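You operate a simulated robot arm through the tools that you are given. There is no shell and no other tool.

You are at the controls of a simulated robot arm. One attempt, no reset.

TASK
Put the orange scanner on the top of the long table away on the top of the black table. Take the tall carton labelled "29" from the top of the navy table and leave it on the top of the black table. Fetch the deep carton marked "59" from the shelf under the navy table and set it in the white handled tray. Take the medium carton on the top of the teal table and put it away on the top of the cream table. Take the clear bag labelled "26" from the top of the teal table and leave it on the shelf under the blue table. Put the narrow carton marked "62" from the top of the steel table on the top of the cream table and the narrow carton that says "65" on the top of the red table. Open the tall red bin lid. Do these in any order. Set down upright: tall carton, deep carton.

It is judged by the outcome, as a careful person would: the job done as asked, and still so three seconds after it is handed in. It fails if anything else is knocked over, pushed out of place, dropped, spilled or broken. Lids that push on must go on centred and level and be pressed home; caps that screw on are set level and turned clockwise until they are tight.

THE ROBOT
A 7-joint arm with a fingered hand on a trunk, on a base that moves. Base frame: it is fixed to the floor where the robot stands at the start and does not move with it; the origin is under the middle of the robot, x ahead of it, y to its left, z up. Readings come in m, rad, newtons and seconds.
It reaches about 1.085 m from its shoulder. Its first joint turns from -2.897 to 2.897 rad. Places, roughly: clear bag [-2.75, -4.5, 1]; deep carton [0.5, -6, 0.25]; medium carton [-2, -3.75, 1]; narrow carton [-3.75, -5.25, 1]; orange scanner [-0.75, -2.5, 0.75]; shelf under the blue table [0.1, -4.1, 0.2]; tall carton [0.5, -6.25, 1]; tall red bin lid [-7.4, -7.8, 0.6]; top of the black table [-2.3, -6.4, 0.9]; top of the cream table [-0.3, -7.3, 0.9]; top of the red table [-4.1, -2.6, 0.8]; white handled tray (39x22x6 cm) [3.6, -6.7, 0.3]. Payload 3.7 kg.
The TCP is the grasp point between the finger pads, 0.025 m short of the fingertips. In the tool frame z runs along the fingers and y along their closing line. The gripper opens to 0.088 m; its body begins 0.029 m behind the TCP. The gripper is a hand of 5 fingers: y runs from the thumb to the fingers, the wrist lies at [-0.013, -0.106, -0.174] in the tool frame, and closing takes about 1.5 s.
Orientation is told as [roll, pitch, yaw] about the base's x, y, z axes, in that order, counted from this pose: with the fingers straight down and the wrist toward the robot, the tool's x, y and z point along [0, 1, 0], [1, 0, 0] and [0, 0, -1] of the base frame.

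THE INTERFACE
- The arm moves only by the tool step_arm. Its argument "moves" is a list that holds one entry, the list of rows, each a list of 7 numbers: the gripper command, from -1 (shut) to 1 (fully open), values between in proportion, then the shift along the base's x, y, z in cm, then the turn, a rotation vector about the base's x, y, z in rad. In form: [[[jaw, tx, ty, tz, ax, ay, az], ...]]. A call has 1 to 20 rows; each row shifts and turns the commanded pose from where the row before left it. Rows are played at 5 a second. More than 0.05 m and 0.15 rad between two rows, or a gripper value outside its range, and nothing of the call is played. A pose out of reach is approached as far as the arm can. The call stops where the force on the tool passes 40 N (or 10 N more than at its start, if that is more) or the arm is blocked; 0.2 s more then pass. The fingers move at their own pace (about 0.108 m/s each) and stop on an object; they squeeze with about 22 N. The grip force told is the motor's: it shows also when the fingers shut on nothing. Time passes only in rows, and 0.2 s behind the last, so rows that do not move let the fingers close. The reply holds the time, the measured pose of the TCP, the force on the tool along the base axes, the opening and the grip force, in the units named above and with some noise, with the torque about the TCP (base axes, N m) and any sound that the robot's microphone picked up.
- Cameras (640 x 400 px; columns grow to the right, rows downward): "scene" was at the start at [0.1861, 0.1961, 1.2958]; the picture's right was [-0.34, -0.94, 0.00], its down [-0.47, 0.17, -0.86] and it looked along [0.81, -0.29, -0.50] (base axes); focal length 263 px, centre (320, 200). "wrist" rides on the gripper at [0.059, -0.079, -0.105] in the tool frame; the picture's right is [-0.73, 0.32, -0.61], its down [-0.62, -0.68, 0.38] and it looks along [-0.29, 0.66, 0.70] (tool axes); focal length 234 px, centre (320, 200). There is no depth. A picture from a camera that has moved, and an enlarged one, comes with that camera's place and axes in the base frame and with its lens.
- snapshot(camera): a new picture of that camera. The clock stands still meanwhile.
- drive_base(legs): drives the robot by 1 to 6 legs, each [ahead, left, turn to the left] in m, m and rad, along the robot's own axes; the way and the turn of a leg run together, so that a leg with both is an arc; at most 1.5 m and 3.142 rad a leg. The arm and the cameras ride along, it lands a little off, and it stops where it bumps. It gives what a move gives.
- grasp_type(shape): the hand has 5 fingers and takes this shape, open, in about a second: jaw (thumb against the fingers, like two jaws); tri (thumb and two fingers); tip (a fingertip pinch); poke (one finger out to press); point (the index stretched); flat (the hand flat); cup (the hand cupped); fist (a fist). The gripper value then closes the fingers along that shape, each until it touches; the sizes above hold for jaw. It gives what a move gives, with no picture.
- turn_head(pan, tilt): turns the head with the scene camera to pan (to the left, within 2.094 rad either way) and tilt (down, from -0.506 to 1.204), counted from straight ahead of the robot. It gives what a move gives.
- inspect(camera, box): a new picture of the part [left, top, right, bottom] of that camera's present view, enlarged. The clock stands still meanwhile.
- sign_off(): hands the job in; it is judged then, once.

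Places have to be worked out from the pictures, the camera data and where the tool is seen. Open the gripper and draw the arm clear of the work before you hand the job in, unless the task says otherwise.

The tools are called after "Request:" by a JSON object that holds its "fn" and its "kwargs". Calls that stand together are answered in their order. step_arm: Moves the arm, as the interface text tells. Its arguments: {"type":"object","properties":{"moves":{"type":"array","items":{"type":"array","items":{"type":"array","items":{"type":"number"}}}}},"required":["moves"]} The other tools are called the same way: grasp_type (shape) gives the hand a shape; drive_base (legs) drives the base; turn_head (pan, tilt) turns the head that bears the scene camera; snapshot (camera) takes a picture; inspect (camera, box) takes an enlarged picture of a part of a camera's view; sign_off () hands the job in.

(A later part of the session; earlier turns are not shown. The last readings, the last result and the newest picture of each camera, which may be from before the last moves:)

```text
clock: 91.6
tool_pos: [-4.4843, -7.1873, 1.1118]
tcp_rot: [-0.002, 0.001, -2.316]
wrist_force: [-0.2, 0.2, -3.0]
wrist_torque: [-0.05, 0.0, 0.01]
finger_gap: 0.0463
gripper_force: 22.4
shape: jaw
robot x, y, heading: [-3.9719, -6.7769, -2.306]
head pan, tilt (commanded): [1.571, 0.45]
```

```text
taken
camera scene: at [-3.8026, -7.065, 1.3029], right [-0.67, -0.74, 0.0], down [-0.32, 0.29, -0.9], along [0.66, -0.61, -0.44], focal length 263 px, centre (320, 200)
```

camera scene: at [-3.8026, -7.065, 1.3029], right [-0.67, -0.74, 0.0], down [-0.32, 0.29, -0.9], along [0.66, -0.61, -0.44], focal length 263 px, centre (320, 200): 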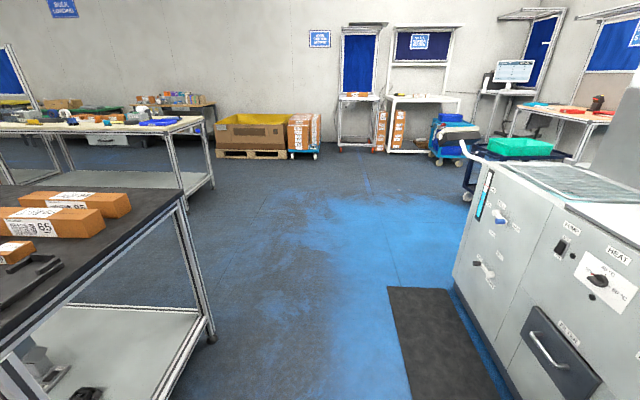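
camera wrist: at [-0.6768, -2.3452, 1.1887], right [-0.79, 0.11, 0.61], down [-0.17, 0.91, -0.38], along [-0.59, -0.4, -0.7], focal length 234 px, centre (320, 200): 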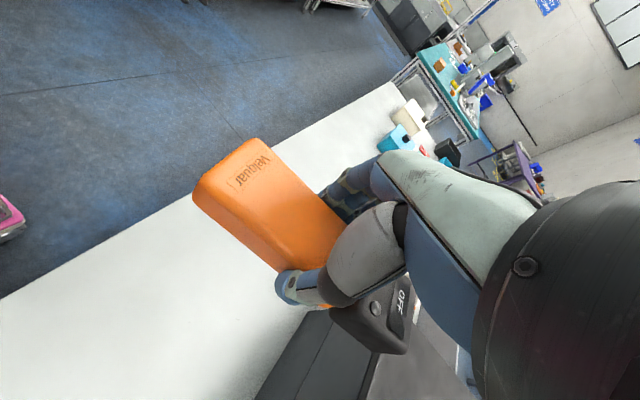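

Robot at a≈7.6. Before strafing left past the cabinets I pull the hand back 10 cm toward the robot and straighten the heading.

Request:
{"fn": "step_arm", "kwargs": {"moves": [[[-1, 1.68, 1.85, 0.5, 0, 0, 0], [-1, 1.68, 1.85, 0.5, 0, 0, 0], [-1, 1.68, 1.85, 0.5, 0, 0, 0], [-1, 1.68, 1.85, 0.5, 0, 0, 0], [-1, 0, 0, 0, 0, 0, 0]]]}}

Request:
{"fn": "drive_base", "kwargs": {"legs": [[0, 0, -0.05], [0, 1.0, 0], [0, 0.9, 0]]}}

Request:
{"fn": "turn_head", "kwargs": {"pan": 2.09, "tilt": 0.45}}

Request:
{"fn": "snapshot", "kwargs": {"camera": "scene"}}

Request:
{"fn": "turn_head", "kwargs": {"pan": -2.09, "tilt": 0.45}}

Request:
{"fn": "snapshot", "kwargs": {"camera": "scene"}}

```text
clock: 92.8
tool_pos: [-4.4172, -7.1127, 1.1325]
tcp_rot: [0.0, -0.001, -2.316]
wrist_force: [0.1, 1.0, -1.7]
wrist_torque: [-0.03, -0.02, -0.04]
finger_gap: 0.0459
gripper_force: 22.1
shape: jaw
robot x, y, heading: [-3.9672, -6.7798, -2.307]
head pan, tilt (commanded): [1.571, 0.45]
```

```text
clock: 102.8
tool_pos: [-3.0639, -8.4362, 1.1322]
tcp_rot: [0.001, 0.0, -2.353]
wrist_force: [1.6, 0.2, -2.5]
wrist_torque: [0.0, 0.02, -0.02]
finger_gap: 0.0461
gripper_force: 21.9
shape: jaw
robot x, y, heading: [-2.6062, -8.1226, -2.348]
head pan, tilt (commanded): [1.571, 0.45]
```

```text
clock: 103.7
tool_pos: [-3.0644, -8.4369, 1.1321]
tcp_rot: [0.001, 0.0, -2.354]
wrist_force: [-0.3, -0.8, -2.1]
wrist_torque: [-0.01, -0.03, 0.0]
finger_gap: 0.0459
gripper_force: 22.3
shape: jaw
robot x, y, heading: [-2.6033, -8.1206, -2.35]
head pan, tilt (commanded): [2.089, 0.45]
```

```text
taken
camera scene: at [-2.4244, -8.3717, 1.3029], right [-0.26, -0.97, 0.0], down [-0.42, 0.11, -0.9], along [0.87, -0.23, -0.44], focal length 263 px, centre (320, 200)
```

scene: 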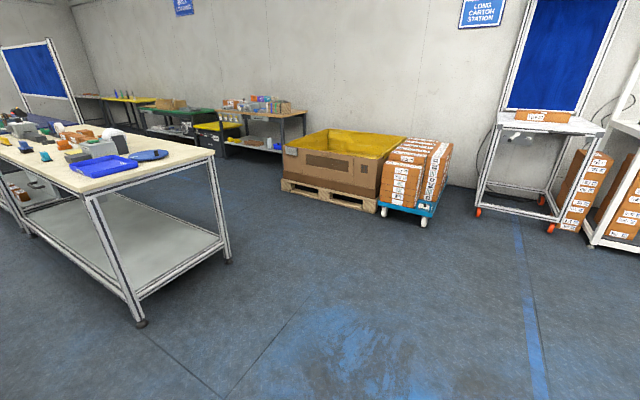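

```text
clock: 107.1
tool_pos: [-3.0646, -8.4364, 1.132]
tcp_rot: [0.0, 0.0, -2.355]
wrist_force: [-0.1, -1.0, -1.8]
wrist_torque: [-0.03, 0.0, 0.05]
finger_gap: 0.0461
gripper_force: 22.4
shape: jaw
robot x, y, heading: [-2.5994, -8.1238, -2.349]
head pan, tilt (commanded): [-2.089, 0.45]
```

```text
taken
camera scene: at [-2.5379, -8.2594, 1.3029], right [0.96, 0.27, 0.0], down [0.12, -0.42, -0.9], along [-0.24, 0.87, -0.44], focal length 263 px, centre (320, 200)
```

scene: 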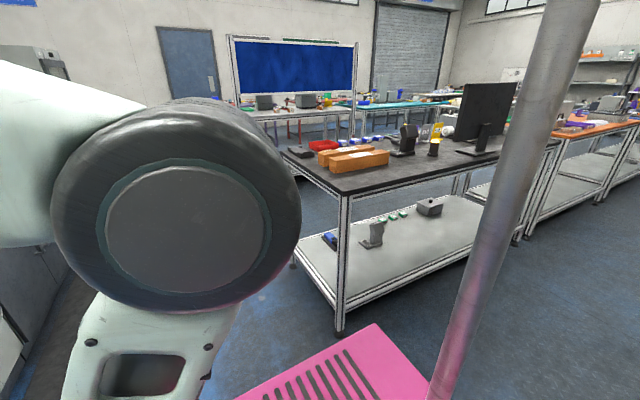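

I can now see the black table from behind; I enlarge it to pick free spots.

Request:
{"fn": "inspect", "kwargs": {"camera": "scene", "box": [280, 80, 600, 280]}}

```text
2.00 times, centred on (440, 180) of scene
camera zoom: at [-2.5379, -8.2594, 1.3029], right [0.96, 0.27, 0.0], down [0.12, -0.42, -0.9], along [-0.24, 0.87, -0.44], focal length 526 px, centre (80, 240)
```

zoom: 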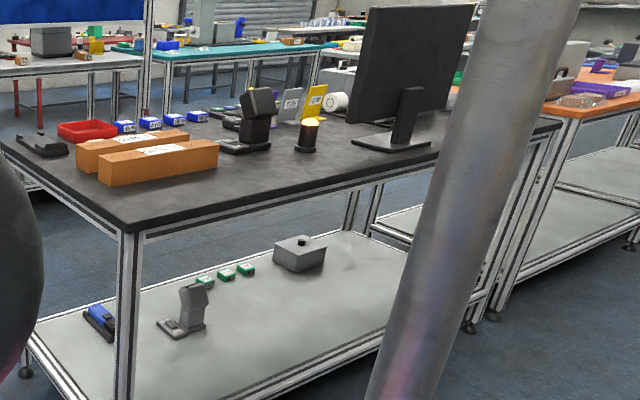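

There's free surface on the back strip near the printer (a≈6.5, b≈3.17). I back the robot up 1.4 m along this aisle to bring that spot to the arm's right side.

Request:
{"fn": "drive_base", "kwargs": {"legs": [[-0.7, 0, 0], [-0.7, 0, 0]]}}

Request:
{"fn": "turn_head", "kwargs": {"pan": -1.0, "tilt": 0.6}}

Request:
{"fn": "snapshot", "kwargs": {"camera": "scene"}}

Request:
{"fn": "turn_head", "kwargs": {"pan": -1.9, "tilt": 0.6}}

Request:
{"fn": "snapshot", "kwargs": {"camera": "scene"}}

```text
clock: 114.5
tool_pos: [-2.0714, -7.4339, 1.1303]
tcp_rot: [0.0, 0.0, -2.348]
wrist_force: [-0.6, 0.4, -3.1]
wrist_torque: [-0.04, -0.04, -0.03]
finger_gap: 0.0458
gripper_force: 22.1
shape: jaw
robot x, y, heading: [-1.6133, -7.1136, -2.339]
head pan, tilt (commanded): [-2.089, 0.45]
```

```text
clock: 115.8
tool_pos: [-2.0716, -7.4319, 1.1319]
tcp_rot: [0.0, 0.001, -2.348]
wrist_force: [0.2, 0.2, -3.2]
wrist_torque: [-0.01, -0.04, 0.01]
finger_gap: 0.0461
gripper_force: 21.7
shape: jaw
robot x, y, heading: [-1.6141, -7.1153, -2.345]
head pan, tilt (commanded): [-1.0, 0.6]
```

```text
taken
camera scene: at [-1.6071, -7.3219, 1.2893], right [0.2, 0.98, 0.0], down [0.55, -0.11, -0.83], along [-0.81, 0.17, -0.56], focal length 263 px, centre (320, 200)
```

scene: 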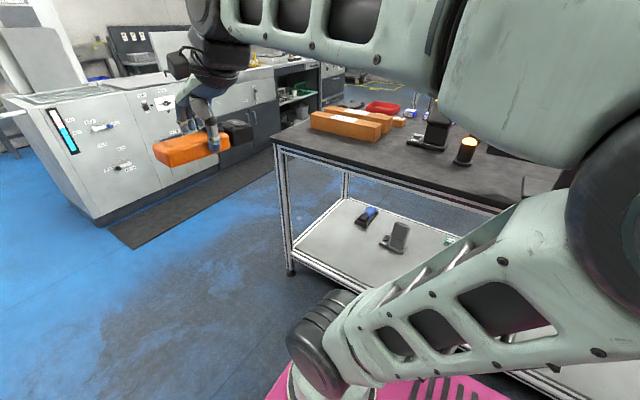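

```text
clock: 117.0
tool_pos: [-2.0693, -7.4328, 1.1307]
tcp_rot: [0.001, 0.001, -2.348]
wrist_force: [-0.7, -0.3, -2.9]
wrist_torque: [-0.04, -0.01, -0.01]
finger_gap: 0.046
gripper_force: 22.0
shape: jaw
robot x, y, heading: [-1.616, -7.1123, -2.344]
head pan, tilt (commanded): [-1.901, 0.6]
```

```text
taken
camera scene: at [-1.5605, -7.2608, 1.2893], right [0.89, 0.45, 0.0], down [0.26, -0.5, -0.83], along [-0.37, 0.74, -0.56], focal length 263 px, centre (320, 200)
```

scene: 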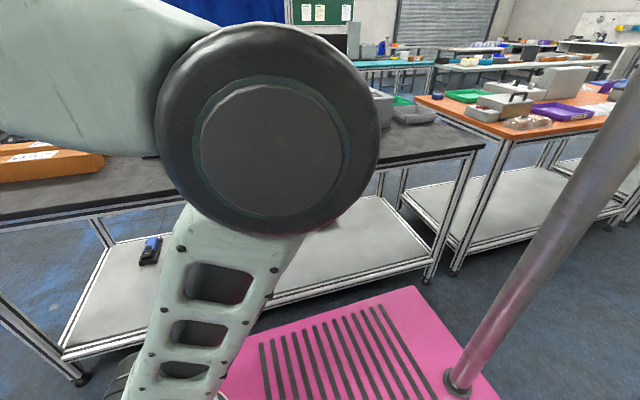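

The free spot between the lamp, printer and the front carton is around a 6.4–6.65, b 3.0–3.27. I swing the scanner over (-2.39, -6.86) at z≈1.13.

Request:
{"fn": "step_arm", "kwargs": {"moves": [[[-1, -2.27, 4.07, 0, 0, 0, 0], [-1, -2.27, 4.07, 0, 0, 0, 0], [-1, -2.27, 4.07, 0, 0, 0, 0], [-1, -2.27, 4.07, 0, 0, 0, 0], [-1, -2.27, 4.07, 0, 0, 0, 0], [-1, -2.27, 4.07, 0, 0, 0, 0], [-1, -2.27, 4.07, 0, 0, 0, 0], [-1, -2.27, 4.07, 0, 0, 0, 0], [-1, -2.27, 4.07, 0, 0, 0, 0], [-1, -2.27, 4.07, 0, 0, 0, 0], [-1, -2.27, 4.07, 0, 0, 0, 0], [-1, -2.27, 4.07, 0, 0, 0, 0], [-1, -2.27, 4.07, 0, 0, 0, 0], [-1, -2.27, 4.07, 0, 0, 0, 0], [-1, 0, 0, 0, 0, 0, 0]]]}}

Request:
{"fn": "turn_head", "kwargs": {"pan": -0.9, "tilt": 0.6}}

Request:
{"fn": "snapshot", "kwargs": {"camera": "scene"}}

Request:
{"fn": "snapshot", "kwargs": {"camera": "wrist"}}

```text
clock: 120.2
tool_pos: [-2.3896, -6.8599, 1.1345]
tcp_rot: [0.003, 0.0, -2.349]
wrist_force: [0.6, 0.2, -2.8]
wrist_torque: [0.02, -0.02, -0.01]
finger_gap: 0.0462
gripper_force: 22.2
shape: jaw
robot x, y, heading: [-1.611, -7.1125, -2.344]
head pan, tilt (commanded): [-1.901, 0.6]
```

```text
clock: 121.5
tool_pos: [-2.3892, -6.8594, 1.1355]
tcp_rot: [0.001, 0.0, -2.348]
wrist_force: [-0.8, 0.8, -1.5]
wrist_torque: [-0.01, -0.05, -0.01]
finger_gap: 0.0461
gripper_force: 21.9
shape: jaw
robot x, y, heading: [-1.6138, -7.1109, -2.344]
head pan, tilt (commanded): [-0.901, 0.6]
```

```text
taken
camera scene: at [-1.6085, -7.3304, 1.2893], right [0.1, 0.99, 0.0], down [0.56, -0.06, -0.82], along [-0.82, 0.08, -0.57], focal length 263 px, centre (320, 200)
```

scene: 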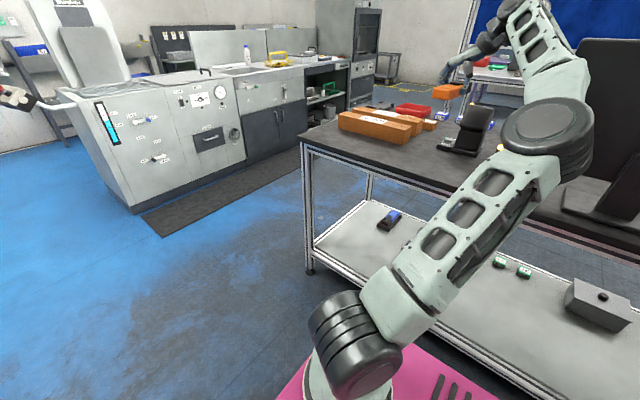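

```text
taken
camera wrist: at [-2.2926, -6.8442, 1.2392], right [-0.74, 0.28, 0.61], down [0.03, 0.92, -0.38], along [-0.67, -0.27, -0.7], focal length 234 px, centre (320, 200)
```

wrist: 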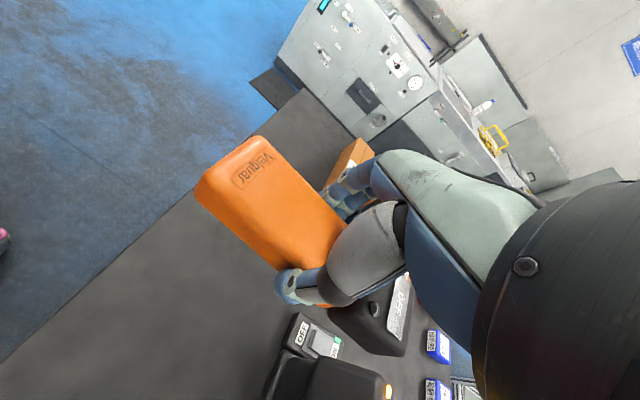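

The scanner's outer end (b≈3.23) is within the edge (3.27) and its head clears the printer base (b≈3.02). I lower to z≈0.93.

Request:
{"fn": "step_arm", "kwargs": {"moves": [[[-1, 0, 0, -4, 0, 0, 0], [-1, 0, 0, -4, 0, 0, 0], [-1, 0, 0, -4, 0, 0, 0], [-1, 0, 0, -4, 0, 0, 0], [-1, 0, 0, -3.5, 0, 0, 0], [-1, 0, 0, 0, 0, 0, 0]]]}}

Request:
{"fn": "snapshot", "kwargs": {"camera": "wrist"}}

Request:
{"fn": "inspect", "kwargs": {"camera": "scene", "box": [360, 60, 560, 185]}}

```text
clock: 122.8
tool_pos: [-2.3897, -6.8623, 0.9347]
tcp_rot: [0.0, 0.001, -2.348]
wrist_force: [0.3, -0.8, -2.5]
wrist_torque: [0.0, -0.02, 0.02]
finger_gap: 0.0459
gripper_force: 21.8
shape: jaw
robot x, y, heading: [-1.6125, -7.1151, -2.348]
head pan, tilt (commanded): [-0.901, 0.6]
```

```text
taken
camera wrist: at [-2.2935, -6.8462, 1.0396], right [-0.74, 0.28, 0.61], down [0.03, 0.92, -0.38], along [-0.67, -0.27, -0.7], focal length 234 px, centre (320, 200)
```

wrist: 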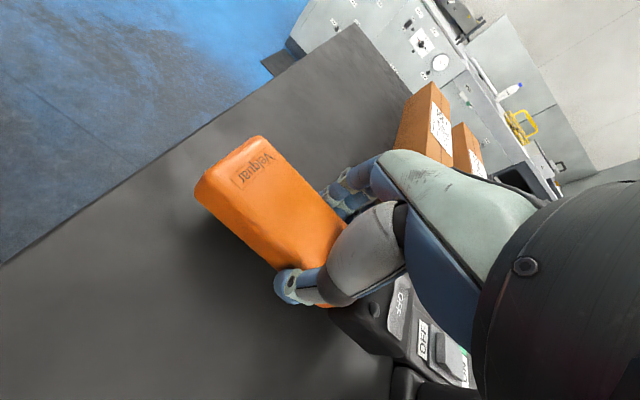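

```text
3.20 times, centred on (460, 122) of scene
camera zoom: at [-1.6085, -7.3305, 1.2893], right [0.1, 0.99, 0.0], down [0.56, -0.06, -0.82], along [-0.82, 0.08, -0.57], focal length 842 px, centre (-128, 448)
```

zoom: 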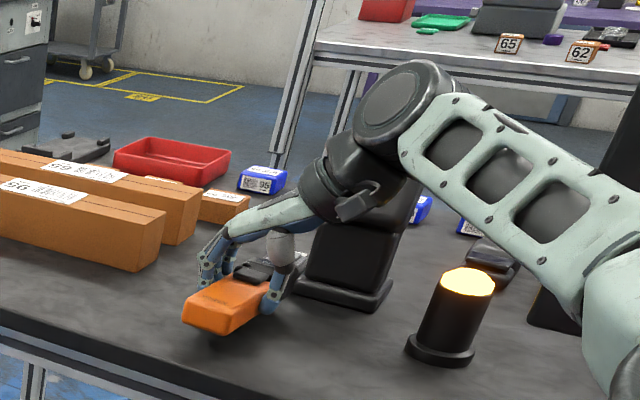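

The scanner hovers about 2 cm over the table. I lower in small steps until contact.

Request:
{"fn": "step_arm", "kwargs": {"moves": [[[-1, 0, 0, -1.0, 0, 0, 0], [-1, 0, 0, -0.5, 0, 0, 0], [-1, 0, 0, -0.4, 0, 0, 0], [-1, 0, 0, 0, 0, 0, 0]]]}}

Request:
{"fn": "inspect", "kwargs": {"camera": "scene", "box": [360, 60, 560, 185]}}

```text
clock: 123.8
tool_pos: [-2.3903, -6.8629, 0.9161]
tcp_rot: [0.0, 0.001, -2.348]
wrist_force: [-0.3, 0.1, -2.7]
wrist_torque: [0.01, -0.07, 0.0]
finger_gap: 0.0465
gripper_force: 21.8
shape: jaw
robot x, y, heading: [-1.6146, -7.1141, -2.341]
head pan, tilt (commanded): [-0.901, 0.6]
```

```text
3.20 times, centred on (460, 122) of scene
camera zoom: at [-1.6085, -7.3305, 1.2893], right [0.1, 0.99, 0.0], down [0.56, -0.06, -0.82], along [-0.82, 0.08, -0.57], focal length 842 px, centre (-128, 448)
```

zoom: 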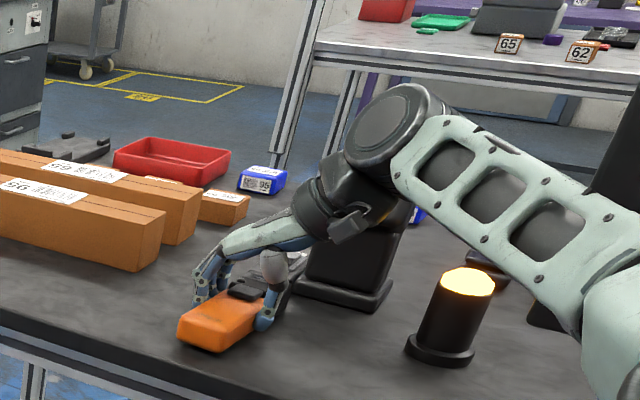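

Still hanging free (force unchanged). I continue with 0.4 cm steps.

Request:
{"fn": "step_arm", "kwargs": {"moves": [[[-1, 0, 0, -0.4, 0, 0, 0], [-1, 0, 0, -0.3, 0, 0, 0], [-1, 0, 0, 0, 0, 0, 0]]]}}

Request:
{"fn": "inspect", "kwargs": {"camera": "scene", "box": [380, 100, 480, 162]}}

```text
clock: 124.7
tool_pos: [-2.3888, -6.8644, 0.9112]
tcp_rot: [-0.002, -0.002, -2.348]
wrist_force: [-2.3, 0.3, 25.7]
wrist_torque: [0.02, 0.13, 0.06]
finger_gap: 0.0468
gripper_force: 22.0
shape: jaw
robot x, y, heading: [-1.6169, -7.11, -2.34]
head pan, tilt (commanded): [-0.901, 0.6]
```

```text
6.40 times, centred on (430, 131) of scene
camera zoom: at [-1.6077, -7.3308, 1.2893], right [0.1, 0.99, 0.0], down [0.56, -0.06, -0.83], along [-0.82, 0.08, -0.56], focal length 1684 px, centre (-384, 642)
```

zoom: 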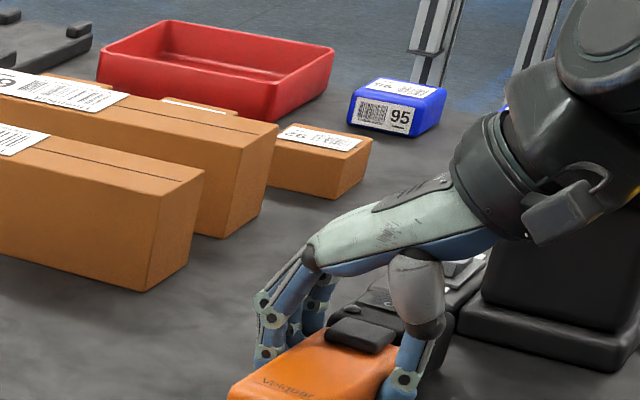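

Contact (25 N upward): the scanner is on the table. I ease off 2 mm, open the hand, and lift straight up.

Request:
{"fn": "step_arm", "kwargs": {"moves": [[[-1, 0, 0, 0.2, 0, 0, 0], [0.6, 0, 0, 0, 0, 0, 0], [0.6, 0, 0, 0, 0, 0, 0], [0.6, 0, 0, 0, 0, 0, 0], [0.6, 0, 0, 0, 0, 0, 0], [0.6, 0, 0, 0, 0, 0, 0], [0.6, 0, 0, 2, 0, 0, 0], [0.6, 0, 0, 3, 0, 0, 0], [1, 0, 0, 4, 0, 0, 0], [1, 0, 0, 4, 0, 0, 0], [1, 0, 0, 4, 0, 0, 0], [1, 0, 0, 4, 0, 0, 0]]]}}

Request:
{"fn": "snapshot", "kwargs": {"camera": "wrist"}}

Request:
{"fn": "inspect", "kwargs": {"camera": "scene", "box": [360, 60, 560, 185]}}

```text
clock: 127.2
tool_pos: [-2.3885, -6.8629, 1.1227]
tcp_rot: [0.0, -0.001, -2.347]
wrist_force: [1.0, 0.7, 0.8]
wrist_torque: [0.03, 0.01, 0.05]
finger_gap: 0.0876
gripper_force: 0.2
shape: jaw
robot x, y, heading: [-1.6134, -7.1157, -2.345]
head pan, tilt (commanded): [-0.901, 0.6]
```

```text
taken
camera wrist: at [-2.292, -6.8468, 1.2281], right [-0.74, 0.28, 0.61], down [0.03, 0.92, -0.38], along [-0.67, -0.27, -0.7], focal length 234 px, centre (320, 200)
```

wrist: 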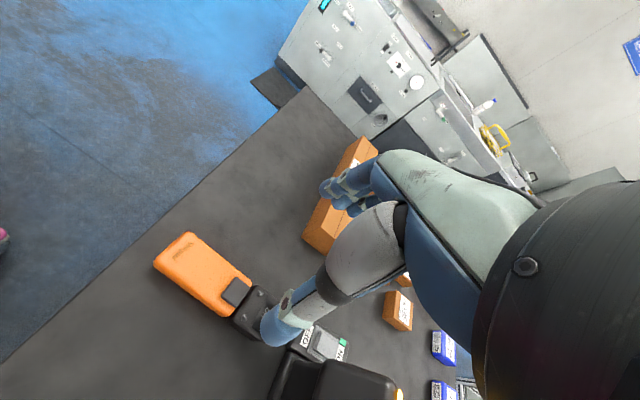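

```text
3.20 times, centred on (460, 122) of scene
camera zoom: at [-1.6085, -7.3304, 1.2893], right [0.1, 0.99, 0.0], down [0.56, -0.06, -0.83], along [-0.82, 0.08, -0.56], focal length 842 px, centre (-128, 448)
```

zoom: 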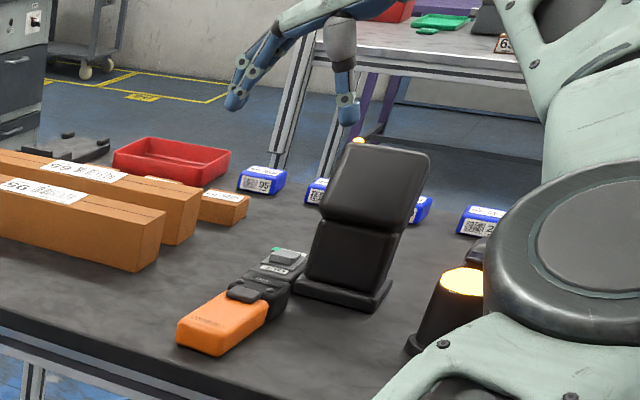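

The scanner rests flat on the black table, clear of everything. I retract the hand to in front of the robot over the aisle.

Request:
{"fn": "step_arm", "kwargs": {"moves": [[[1, 2.13, -4.3, 0.1, 0, 0, 0], [1, 2.13, -4.3, 0.1, 0, 0, 0], [1, 2.13, -4.3, 0.1, 0, 0, 0], [1, 2.13, -4.3, 0.1, 0, 0, 0], [1, 2.13, -4.3, 0.1, 0, 0, 0], [1, 2.13, -4.3, 0.1, 0, 0, 0], [1, 2.13, -4.3, 0.1, 0, 0, 0], [1, 2.13, -4.3, 0.1, 0, 0, 0], [1, 2.13, -4.3, 0.1, 0, 0, 0], [1, 2.13, -4.3, 0.1, 0, 0, 0], [1, 2.13, -4.3, 0.1, 0, 0, 0], [1, 2.13, -4.3, 0.1, 0, 0, 0], [1, 2.13, -4.3, 0.1, 0, 0, 0], [1, 2.13, -4.3, 0.1, 0, 0, 0], [1, 2.13, -4.3, 0.1, 0, 0, 0]]]}}

Request:
{"fn": "turn_head", "kwargs": {"pan": 2.09, "tilt": 0.4}}

Request:
{"fn": "snapshot", "kwargs": {"camera": "scene"}}

Request:
{"fn": "turn_head", "kwargs": {"pan": 1.3, "tilt": 0.5}}

Request:
{"fn": "snapshot", "kwargs": {"camera": "scene"}}

```text
clock: 130.4
tool_pos: [-2.0713, -7.5072, 1.1374]
tcp_rot: [-0.001, -0.001, -2.347]
wrist_force: [-0.1, 0.2, 0.2]
wrist_torque: [-0.01, 0.02, -0.03]
finger_gap: 0.0878
gripper_force: 0.0
shape: jaw
robot x, y, heading: [-1.6137, -7.1147, -2.338]
head pan, tilt (commanded): [-0.901, 0.6]
```

```text
clock: 133.0
tool_pos: [-2.0711, -7.507, 1.1377]
tcp_rot: [0.0, 0.001, -2.348]
wrist_force: [0.4, -1.3, -0.3]
wrist_torque: [0.02, 0.02, 0.02]
finger_gap: 0.0878
gripper_force: 0.2
shape: jaw
robot x, y, heading: [-1.6166, -7.1085, -2.343]
head pan, tilt (commanded): [2.089, 0.4]
```

```text
taken
camera scene: at [-1.4308, -7.3628, 1.3075], right [-0.25, -0.97, 0.0], down [-0.38, 0.1, -0.92], along [0.89, -0.23, -0.39], focal length 263 px, centre (320, 200)
```

scene: 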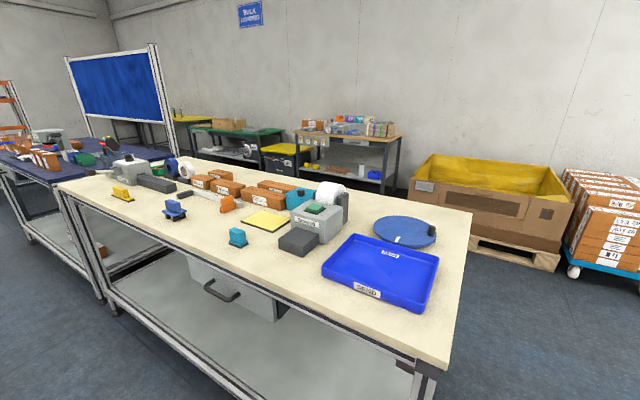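

```text
clock: 134.2
tool_pos: [-2.0714, -7.5071, 1.1376]
tcp_rot: [-0.001, -0.001, -2.348]
wrist_force: [0.2, 0.0, -0.1]
wrist_torque: [0.01, -0.03, -0.02]
finger_gap: 0.0875
gripper_force: 0.0
shape: jaw
robot x, y, heading: [-1.6146, -7.1142, -2.34]
head pan, tilt (commanded): [1.3, 0.499]
```

```text
taken
camera scene: at [-1.4745, -7.4181, 1.2984], right [-0.86, -0.51, 0.0], down [-0.24, 0.41, -0.88], along [0.44, -0.76, -0.48], focal length 263 px, centre (320, 200)
```

scene: 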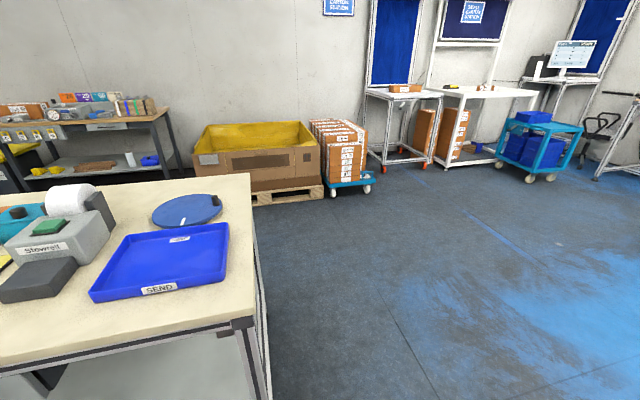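

The cream table has a free strip along its front edge, good for later. I back up along the aisle toward the navy table.

Request:
{"fn": "drive_base", "kwargs": {"legs": [[-1.2, 0.0, -0.01]]}}

Request:
{"fn": "turn_head", "kwargs": {"pan": 2.09, "tilt": 0.4}}

Request:
{"fn": "snapshot", "kwargs": {"camera": "scene"}}

Request:
{"fn": "turn_head", "kwargs": {"pan": -2.09, "tilt": 0.45}}

Request:
{"fn": "snapshot", "kwargs": {"camera": "scene"}}

```text
clock: 140.3
tool_pos: [-1.2208, -6.6344, 1.138]
tcp_rot: [0.0, 0.001, -2.345]
wrist_force: [0.2, -0.8, 0.0]
wrist_torque: [0.01, -0.02, 0.02]
finger_gap: 0.0877
gripper_force: 0.1
shape: jaw
robot x, y, heading: [-0.7683, -6.2399, -2.342]
head pan, tilt (commanded): [1.3, 0.499]
```

```text
clock: 141.5
tool_pos: [-1.221, -6.6343, 1.1386]
tcp_rot: [0.0, 0.001, -2.345]
wrist_force: [-0.6, 0.4, 0.5]
wrist_torque: [-0.02, -0.01, -0.01]
finger_gap: 0.0879
gripper_force: 0.1
shape: jaw
robot x, y, heading: [-0.763, -6.2378, -2.343]
head pan, tilt (commanded): [2.089, 0.4]
```

```text
taken
camera scene: at [-0.5814, -6.4887, 1.3075], right [-0.25, -0.97, 0.0], down [-0.38, 0.1, -0.92], along [0.89, -0.23, -0.39], focal length 263 px, centre (320, 200)
```

scene: 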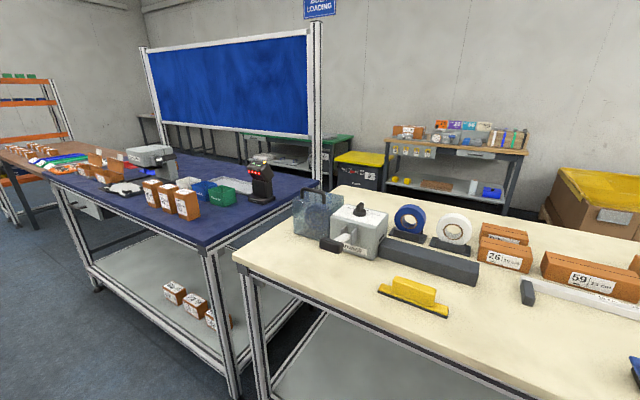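

```text
clock: 144.8
tool_pos: [-1.2201, -6.6341, 1.1379]
tcp_rot: [-0.001, 0.0, -2.346]
wrist_force: [0.0, -0.3, 0.4]
wrist_torque: [-0.03, 0.02, -0.02]
finger_gap: 0.0876
gripper_force: 0.1
shape: jaw
robot x, y, heading: [-0.7625, -6.2395, -2.339]
head pan, tilt (commanded): [-2.089, 0.45]
```

```text
taken
camera scene: at [-0.6967, -6.3772, 1.3029], right [0.96, 0.28, 0.0], down [0.12, -0.42, -0.9], along [-0.25, 0.86, -0.44], focal length 263 px, centre (320, 200)
```

scene: 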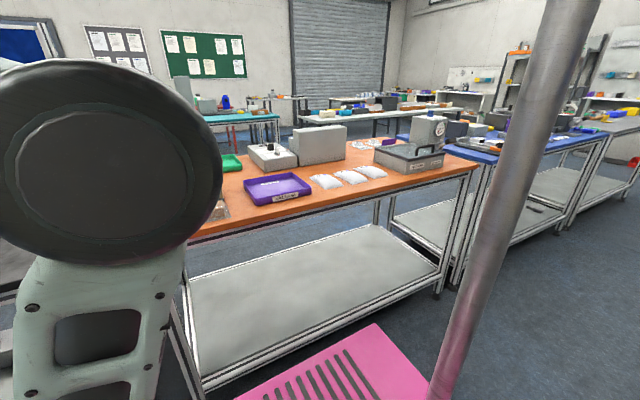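

The navy table is ahead on that side with three cartons on top and three on its shelf. I enlarge both to read labels.

Request:
{"fn": "turn_head", "kwargs": {"pan": 2.09, "tilt": 0.4}}

Request:
{"fn": "inspect", "kwargs": {"camera": "scene", "box": [80, 130, 280, 255]}}

Request:
{"fn": "inspect", "kwargs": {"camera": "scene", "box": [120, 260, 280, 360]}}

```text
clock: 148.2
tool_pos: [-1.2207, -6.6346, 1.1374]
tcp_rot: [-0.001, -0.001, -2.346]
wrist_force: [-0.1, 0.2, -0.5]
wrist_torque: [-0.01, 0.03, 0.0]
finger_gap: 0.0875
gripper_force: 0.2
shape: jaw
robot x, y, heading: [-0.766, -6.2377, -2.342]
head pan, tilt (commanded): [2.089, 0.4]
```

```text
3.20 times, centred on (180, 192) of scene
camera zoom: at [-0.5814, -6.4886, 1.3075], right [-0.25, -0.97, 0.0], down [-0.38, 0.1, -0.92], along [0.89, -0.23, -0.39], focal length 842 px, centre (768, 224)
```

zoom: 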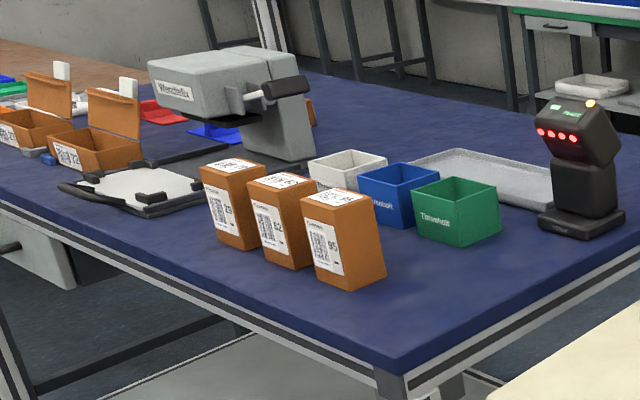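

```text
4.00 times, centred on (200, 310) of scene
camera zoom: at [-0.5814, -6.4886, 1.3075], right [-0.25, -0.97, 0.0], down [-0.38, 0.1, -0.92], along [0.89, -0.23, -0.39], focal length 1052 px, centre (800, -240)
```

zoom: 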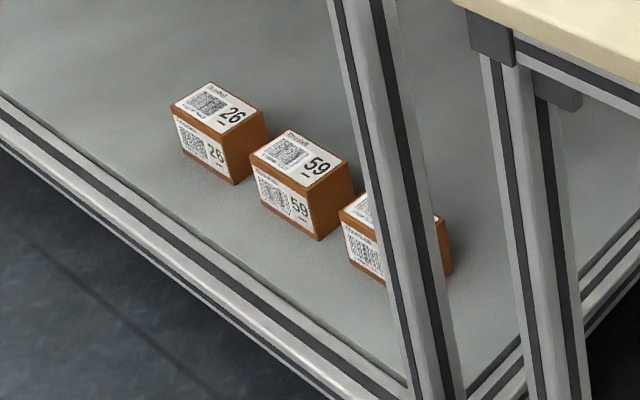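

Deep carton 59 is the middle one on the shelf. I back up further and move a bit closer to read the tall cartons' labels.

Request:
{"fn": "drive_base", "kwargs": {"legs": [[-1.2, 0.05, -0.013]]}}

Request:
{"fn": "turn_head", "kwargs": {"pan": 1.4, "tilt": 0.5}}

Request:
{"fn": "snapshot", "kwargs": {"camera": "scene"}}

Request:
{"fn": "inspect", "kwargs": {"camera": "scene", "box": [160, 80, 480, 280]}}

```text
clock: 154.3
tool_pos: [-0.3462, -5.8035, 1.1369]
tcp_rot: [0.0, 0.0, -2.341]
wrist_force: [-0.6, -0.8, 1.2]
wrist_torque: [-0.01, -0.02, 0.0]
finger_gap: 0.0877
gripper_force: 0.1
shape: jaw
robot x, y, heading: [0.1106, -5.4076, -2.338]
head pan, tilt (commanded): [2.089, 0.4]
```

```text
clock: 155.4
tool_pos: [-0.346, -5.8037, 1.1369]
tcp_rot: [-0.001, 0.0, -2.342]
wrist_force: [-1.1, 0.1, 0.5]
wrist_torque: [0.04, -0.04, 0.02]
finger_gap: 0.0877
gripper_force: 0.1
shape: jaw
robot x, y, heading: [0.1082, -5.4076, -2.33]
head pan, tilt (commanded): [1.4, 0.499]
```

```text
taken
camera scene: at [0.2569, -5.7049, 1.2984], right [-0.8, -0.59, 0.0], down [-0.28, 0.39, -0.88], along [0.52, -0.71, -0.48], focal length 263 px, centre (320, 200)
```

scene: 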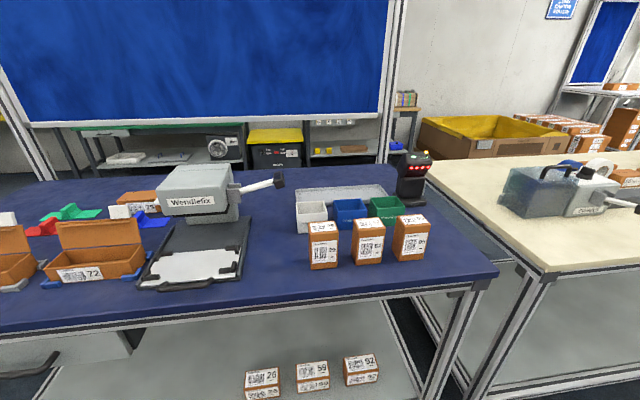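

```text
2.00 times, centred on (320, 180) of scene
camera zoom: at [0.2569, -5.7049, 1.2984], right [-0.8, -0.59, 0.0], down [-0.28, 0.39, -0.88], along [0.52, -0.71, -0.48], focal length 526 px, centre (320, 240)
```

zoom: 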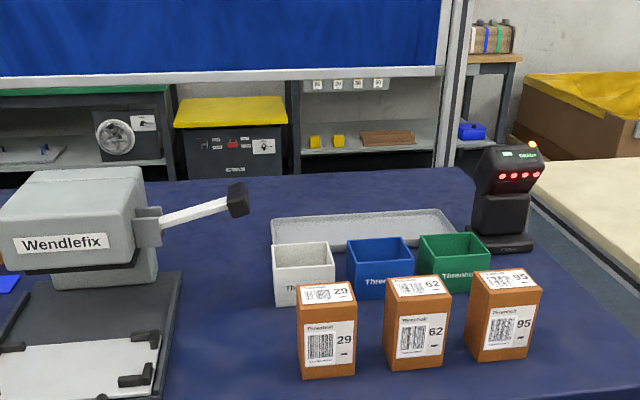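

Tall carton "29" is the left one, about 6×5×10 cm, centred near (0.534, -6.088). I swing the hand to the left above it with the closing axis across its depth (yaw -0.785).

Request:
{"fn": "step_arm", "kwargs": {"moves": [[[1, 4.4, -1.42, 0, 0, 0, 0.0778], [1, 4.4, -1.42, 0, 0, 0, 0.0778], [1, 4.4, -1.42, 0, 0, 0, 0.0778], [1, 4.4, -1.42, 0, 0, 0, 0.0778], [1, 4.4, -1.42, 0, 0, 0, 0.0778], [1, 4.4, -1.42, 0, 0, 0, 0.0778], [1, 4.4, -1.42, 0, 0, 0, 0.0778], [1, 4.4, -1.42, 0, 0, 0, 0.0778], [1, 4.4, -1.42, 0, 0, 0, 0.0778], [1, 4.4, -1.42, 0, 0, 0, 0.0778], [1, 4.4, -1.42, 0, 0, 0, 0.0778], [1, 4.4, -1.42, 0, 0, 0, 0.0778], [1, 4.4, -1.42, 0, 0, 0, 0.0778], [1, 4.4, -1.42, 0, 0, 0, 0.0778], [1, 4.4, -1.42, 0, 0, 0, 0.0778], [1, 4.4, -1.42, 0, 0, 0, 0.0778], [1, 4.4, -1.42, 0, 0, 0, 0.0778], [1, 4.4, -1.42, 0, 0, 0, 0.0778], [1, 4.4, -1.42, 0, 0, 0, 0.0778], [1, 4.4, -1.42, 0, 0, 0, 0.0778]]]}}

Request:
{"fn": "snapshot", "kwargs": {"camera": "wrist"}}

Request:
{"fn": "snapshot", "kwargs": {"camera": "scene"}}

```text
clock: 159.6
tool_pos: [0.5306, -6.0805, 1.1297]
tcp_rot: [-0.002, 0.0, -0.782]
wrist_force: [1.6, 1.1, -1.2]
wrist_torque: [-0.04, 0.02, -0.02]
finger_gap: 0.0879
gripper_force: 0.1
shape: jaw
out of reach, approached as far as the arm can: row 20
robot x, y, heading: [0.1059, -5.4066, -2.33]
head pan, tilt (commanded): [1.4, 0.499]
```

```text
taken
camera wrist: at [0.5159, -5.9831, 1.2348], right [-0.28, -0.74, 0.61], down [-0.92, 0.04, -0.38], along [0.26, -0.67, -0.7], focal length 234 px, centre (320, 200)
```

wrist: 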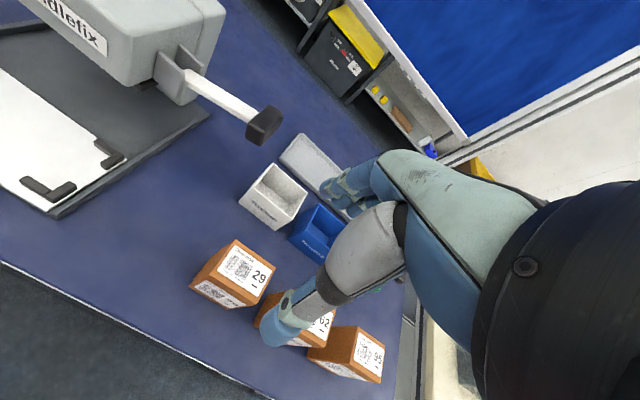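

```text
taken
camera scene: at [0.2565, -5.7049, 1.2984], right [-0.81, -0.59, 0.0], down [-0.28, 0.39, -0.88], along [0.52, -0.71, -0.48], focal length 263 px, centre (320, 200)
```

scene: 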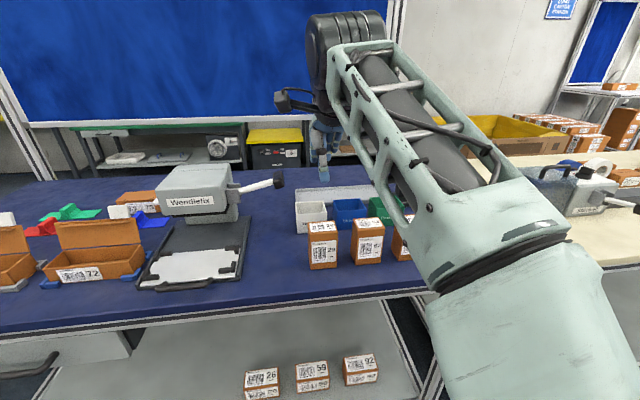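

Reach is at its limit at this height but eases lower down; the 29 carton is right below at about (0.537, -6.09). I descend to z≈0.98 and check.

Request:
{"fn": "step_arm", "kwargs": {"moves": [[[1, 0, 0, -4, 0, 0, 0], [1, 0, 0, -4, 0, 0, 0], [1, 0, 0, -4, 0, 0, 0], [1, 0, 0, -3.5, 0, 0, 0], [1, 0, 0, 0, 0, 0, 0]]]}}

Request:
{"fn": "snapshot", "kwargs": {"camera": "wrist"}}

Request:
{"fn": "inspect", "kwargs": {"camera": "scene", "box": [240, 120, 480, 280]}}

```text
clock: 160.8
tool_pos: [0.5291, -6.0808, 0.974]
tcp_rot: [-0.002, 0.001, -0.785]
wrist_force: [-0.1, 0.1, 0.3]
wrist_torque: [-0.03, -0.03, 0.01]
finger_gap: 0.0881
gripper_force: 0.0
shape: jaw
robot x, y, heading: [0.1069, -5.4039, -2.335]
head pan, tilt (commanded): [1.4, 0.499]
```

```text
taken
camera wrist: at [0.5143, -5.9833, 1.0796], right [-0.28, -0.74, 0.61], down [-0.92, 0.04, -0.38], along [0.26, -0.67, -0.7], focal length 234 px, centre (320, 200)
```

wrist: 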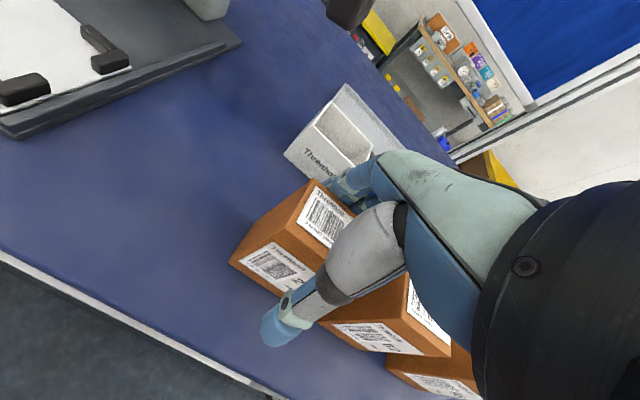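

```text
2.50 times, centred on (360, 200) of scene
camera zoom: at [0.2568, -5.7051, 1.2984], right [-0.81, -0.59, 0.0], down [-0.28, 0.39, -0.88], along [0.52, -0.71, -0.48], focal length 658 px, centre (220, 200)
```

zoom: 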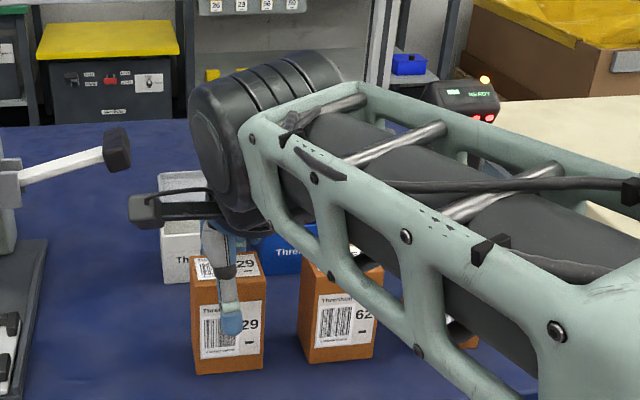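

Thumb is in front and fingers behind carton 29. I lower 2.2 cm more and close.

Request:
{"fn": "step_arm", "kwargs": {"moves": [[[1, 0, 0, -1.2, 0, 0, 0], [1, 0, 0, -1.0, 0, 0, 0], [1, 0, 0, 0, 0, 0, 0]]]}}

Request:
{"fn": "step_arm", "kwargs": {"moves": [[[-1, 0, 0, 0, 0, 0, 0], [-1, 0, 0, 0, 0, 0, 0], [-1, 0, 0, 0, 0, 0, 0], [-1, 0, 0, 0, 0, 0, 0], [-1, 0, 0, 0, 0, 0, 0], [-1, 0, 0, 0, 0, 0, 0], [-1, 0, 0, 0, 0, 0, 0], [-1, 0, 0, 0, 0, 0, 0]]]}}

Request:
{"fn": "snapshot", "kwargs": {"camera": "wrist"}}

```text
clock: 161.6
tool_pos: [0.528, -6.0808, 0.952]
tcp_rot: [0.0, 0.002, -0.784]
wrist_force: [-0.4, 0.4, -0.3]
wrist_torque: [-0.01, 0.04, -0.01]
finger_gap: 0.0879
gripper_force: 0.0
shape: jaw
robot x, y, heading: [0.1064, -5.4056, -2.336]
head pan, tilt (commanded): [1.4, 0.499]
```

```text
clock: 163.4
tool_pos: [0.5287, -6.0811, 0.9528]
tcp_rot: [0.001, 0.001, -0.783]
wrist_force: [-0.2, -0.3, 0.6]
wrist_torque: [0.03, -0.03, 0.05]
finger_gap: 0.0434
gripper_force: 22.2
shape: jaw
robot x, y, heading: [0.1044, -5.405, -2.332]
head pan, tilt (commanded): [1.4, 0.499]
```

```text
taken
camera wrist: at [0.5136, -5.9834, 1.0581], right [-0.28, -0.74, 0.61], down [-0.92, 0.04, -0.38], along [0.26, -0.67, -0.7], focal length 234 px, centre (320, 200)
```

wrist: 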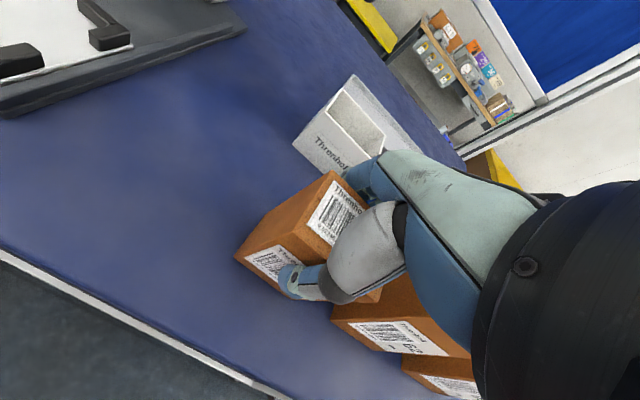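

Gripped (4.3 cm, 22 N). I lift straight up about 12 cm and check that only carton 29 comes.

Request:
{"fn": "step_arm", "kwargs": {"moves": [[[-1, 0, 0, 1.5, 0, 0, 0], [-1, 0, 0, 3, 0, 0, 0], [-1, 0, 0, 4, 0, 0, 0], [-1, 0, 0, 4, 0, 0, 0], [-1, 0, 0, 2, 0, 0, 0], [-1, 0, 0, 0, 0, 0, 0]]]}}

Request:
{"fn": "snapshot", "kwargs": {"camera": "wrist"}}

Request:
{"fn": "inspect", "kwargs": {"camera": "scene", "box": [200, 100, 480, 290]}}

```text
clock: 164.8
tool_pos: [0.5279, -6.0848, 1.0976]
tcp_rot: [0.001, 0.0, -0.784]
wrist_force: [0.7, -0.4, -2.8]
wrist_torque: [0.01, 0.0, -0.02]
finger_gap: 0.0432
gripper_force: 22.0
shape: jaw
robot x, y, heading: [0.1097, -5.4048, -2.334]
head pan, tilt (commanded): [1.4, 0.499]
```

```text
taken
camera wrist: at [0.5122, -5.986, 1.2012], right [-0.28, -0.74, 0.61], down [-0.92, 0.04, -0.38], along [0.26, -0.67, -0.7], focal length 234 px, centre (320, 200)
```

wrist: 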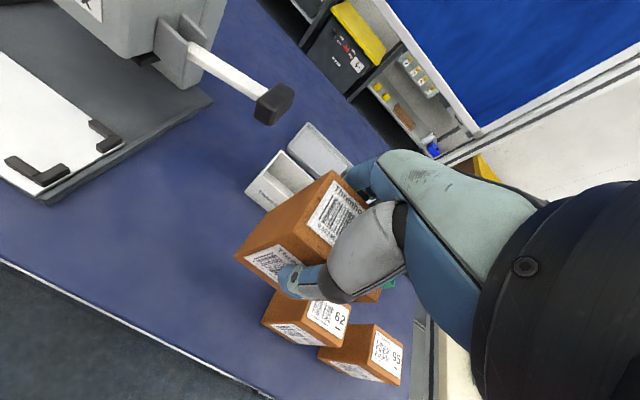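

```text
2.11 times, centred on (340, 195) of scene
camera zoom: at [0.2569, -5.7051, 1.2983], right [-0.81, -0.59, 0.0], down [-0.28, 0.39, -0.88], along [0.52, -0.71, -0.48], focal length 554 px, centre (278, 210)
```

zoom: 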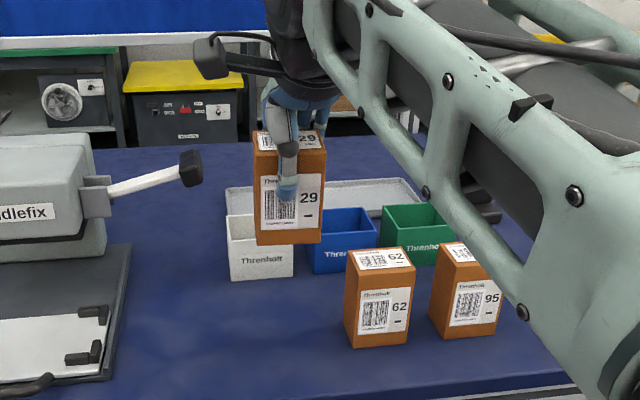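

Carton 29 is held upright. I swing it back to in front of the robot over the aisle.

Request:
{"fn": "step_arm", "kwargs": {"moves": [[[-1, -4.37, 1.42, 0.2, 0, 0, -0.0778], [-1, -4.37, 1.42, 0.2, 0, 0, -0.0778], [-1, -4.37, 1.42, 0.2, 0, 0, -0.0778], [-1, -4.37, 1.42, 0.2, 0, 0, -0.0778], [-1, -4.37, 1.42, 0.2, 0, 0, -0.0778], [-1, -4.37, 1.42, 0.2, 0, 0, -0.0778], [-1, -4.37, 1.42, 0.2, 0, 0, -0.0778], [-1, -4.37, 1.42, 0.2, 0, 0, -0.0778], [-1, -4.37, 1.42, 0.2, 0, 0, -0.0778], [-1, -4.37, 1.42, 0.2, 0, 0, -0.0778], [-1, -4.37, 1.42, 0.2, 0, 0, -0.0778], [-1, -4.37, 1.42, 0.2, 0, 0, -0.0778], [-1, -4.37, 1.42, 0.2, 0, 0, -0.0778], [-1, -4.37, 1.42, 0.2, 0, 0, -0.0778], [-1, -4.37, 1.42, 0.2, 0, 0, -0.0778], [-1, -4.37, 1.42, 0.2, 0, 0, -0.0778], [-1, -4.37, 1.42, 0.2, 0, 0, -0.0778], [-1, -4.37, 1.42, 0.2, 0, 0, -0.0778], [-1, -4.37, 1.42, 0.2, 0, 0, -0.0778], [-1, -4.37, 1.42, 0.2, 0, 0, -0.0778]]]}}

Request:
{"fn": "drive_base", "kwargs": {"legs": [[0.7, 0.0, -0.015], [0.75, 0.0, 0.0]]}}

Request:
{"fn": "turn_head", "kwargs": {"pan": -1.0, "tilt": 0.6}}

Request:
{"fn": "snapshot", "kwargs": {"camera": "scene"}}

```text
clock: 169.0
tool_pos: [-0.3481, -5.7973, 1.1396]
tcp_rot: [0.001, 0.001, -2.339]
wrist_force: [-0.4, 0.2, -1.6]
wrist_torque: [0.01, -0.01, -0.03]
finger_gap: 0.0432
gripper_force: 21.6
shape: jaw
robot x, y, heading: [0.1102, -5.403, -2.333]
head pan, tilt (commanded): [1.4, 0.499]
```

```text
clock: 176.5
tool_pos: [-1.3554, -6.8401, 1.1403]
tcp_rot: [0.001, 0.001, -2.336]
wrist_force: [-0.5, 0.4, -2.9]
wrist_torque: [0.02, -0.01, -0.02]
finger_gap: 0.0431
gripper_force: 22.1
shape: jaw
robot x, y, heading: [-0.9001, -6.4456, -2.337]
head pan, tilt (commanded): [1.4, 0.499]
```

```text
clock: 178.7
tool_pos: [-1.3562, -6.8407, 1.1398]
tcp_rot: [-0.001, -0.001, -2.336]
wrist_force: [0.0, 0.4, -2.4]
wrist_torque: [-0.02, -0.01, 0.01]
finger_gap: 0.0429
gripper_force: 22.0
shape: jaw
robot x, y, heading: [-0.8997, -6.4448, -2.335]
head pan, tilt (commanded): [-1.0, 0.6]
```

```text
taken
camera scene: at [-0.8923, -6.656, 1.2893], right [0.19, 0.98, 0.0], down [0.55, -0.11, -0.83], along [-0.81, 0.16, -0.56], focal length 263 px, centre (320, 200)
```

scene: 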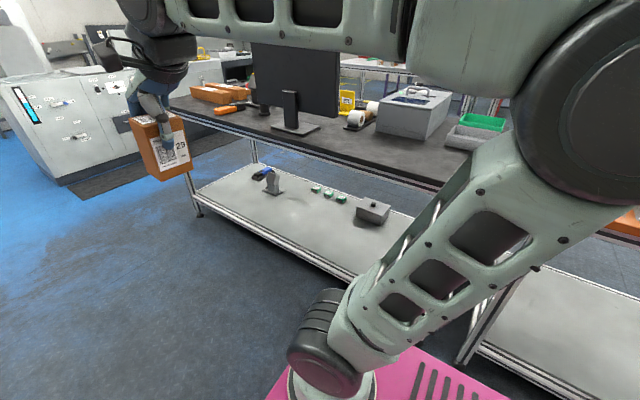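

There's plenty of free black surface between the monitor foot and the grey machine, on this side. I enlarge to measure.

Request:
{"fn": "inspect", "kwargs": {"camera": "scene", "box": [240, 70, 540, 258]}}

```text
2.13 times, centred on (390, 164) of scene
camera zoom: at [-0.8923, -6.656, 1.2893], right [0.19, 0.98, 0.0], down [0.55, -0.11, -0.83], along [-0.81, 0.16, -0.56], focal length 560 px, centre (171, 277)
```

zoom: 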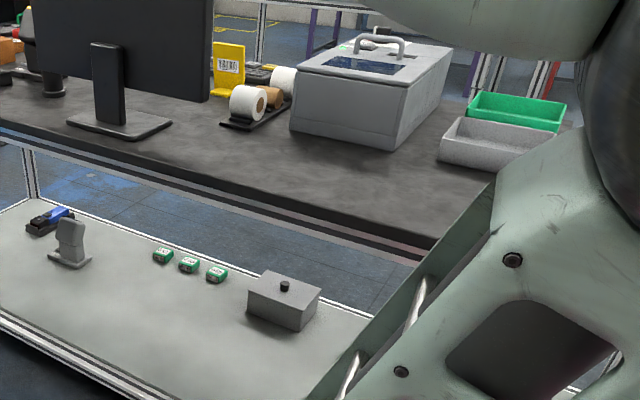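

The free area is a≈5.55–5.95, b≈3.0–3.27. I swing the carton to above (-1.81, -6.25).

Request:
{"fn": "step_arm", "kwargs": {"moves": [[[-1, -2.84, 3.69, 0, 0, 0, 0], [-1, -2.84, 3.69, 0, 0, 0, 0], [-1, -2.84, 3.69, 0, 0, 0, 0], [-1, -2.84, 3.69, 0, 0, 0, 0], [-1, -2.84, 3.69, 0, 0, 0, 0], [-1, -2.84, 3.69, 0, 0, 0, 0], [-1, -2.84, 3.69, 0, 0, 0, 0], [-1, -2.84, 3.69, 0, 0, 0, 0], [-1, -2.84, 3.69, 0, 0, 0, 0], [-1, -2.84, 3.69, 0, 0, 0, 0], [-1, -2.84, 3.69, 0, 0, 0, 0], [-1, -2.84, 3.69, 0, 0, 0, 0], [-1, -2.84, 3.69, 0, 0, 0, 0], [-1, -2.84, 3.69, 0, 0, 0, 0], [-1, -2.84, 3.69, 0, 0, 0, 0], [-1, -2.84, 3.69, 0, 0, 0, 0], [-1, 0, 0, 0, 0, 0, 0]]]}}

Request:
{"fn": "snapshot", "kwargs": {"camera": "wrist"}}

Request:
{"fn": "snapshot", "kwargs": {"camera": "scene"}}

```text
clock: 182.3
tool_pos: [-1.7998, -6.2598, 1.1382]
tcp_rot: [0.001, 0.001, -2.337]
wrist_force: [0.2, -0.5, -2.8]
wrist_torque: [0.02, 0.02, 0.0]
finger_gap: 0.0427
gripper_force: 21.5
shape: jaw
out of reach, approached as far as the arm can: row 16
robot x, y, heading: [-0.9022, -6.4439, -2.333]
head pan, tilt (commanded): [-1.0, 0.6]
```

```text
taken
camera wrist: at [-1.7027, -6.2437, 1.2435], right [-0.75, 0.27, 0.61], down [0.02, 0.92, -0.38], along [-0.66, -0.27, -0.7], focal length 234 px, centre (320, 200)
```

wrist: 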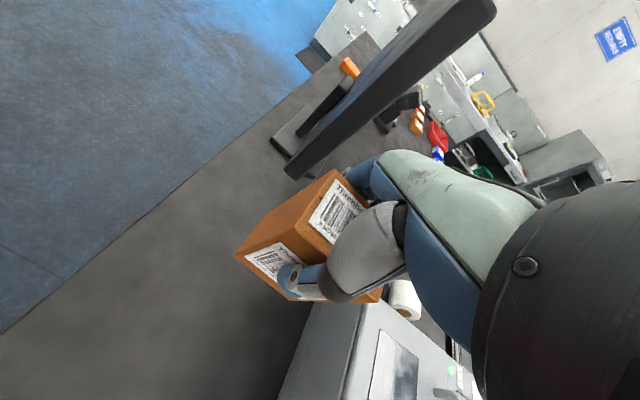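

```text
taken
camera scene: at [-0.8924, -6.6558, 1.2893], right [0.19, 0.98, 0.0], down [0.55, -0.11, -0.82], along [-0.81, 0.16, -0.57], focal length 263 px, centre (320, 200)
```

scene: 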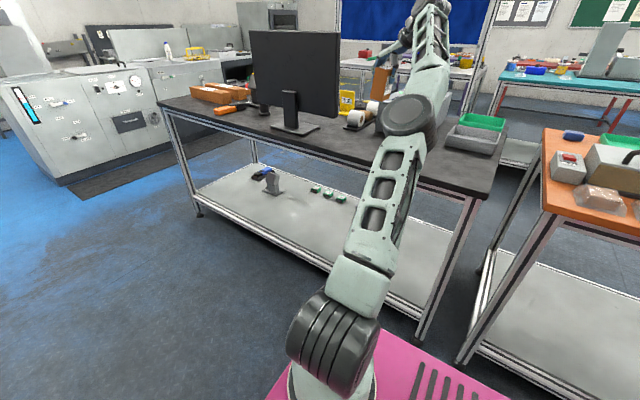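

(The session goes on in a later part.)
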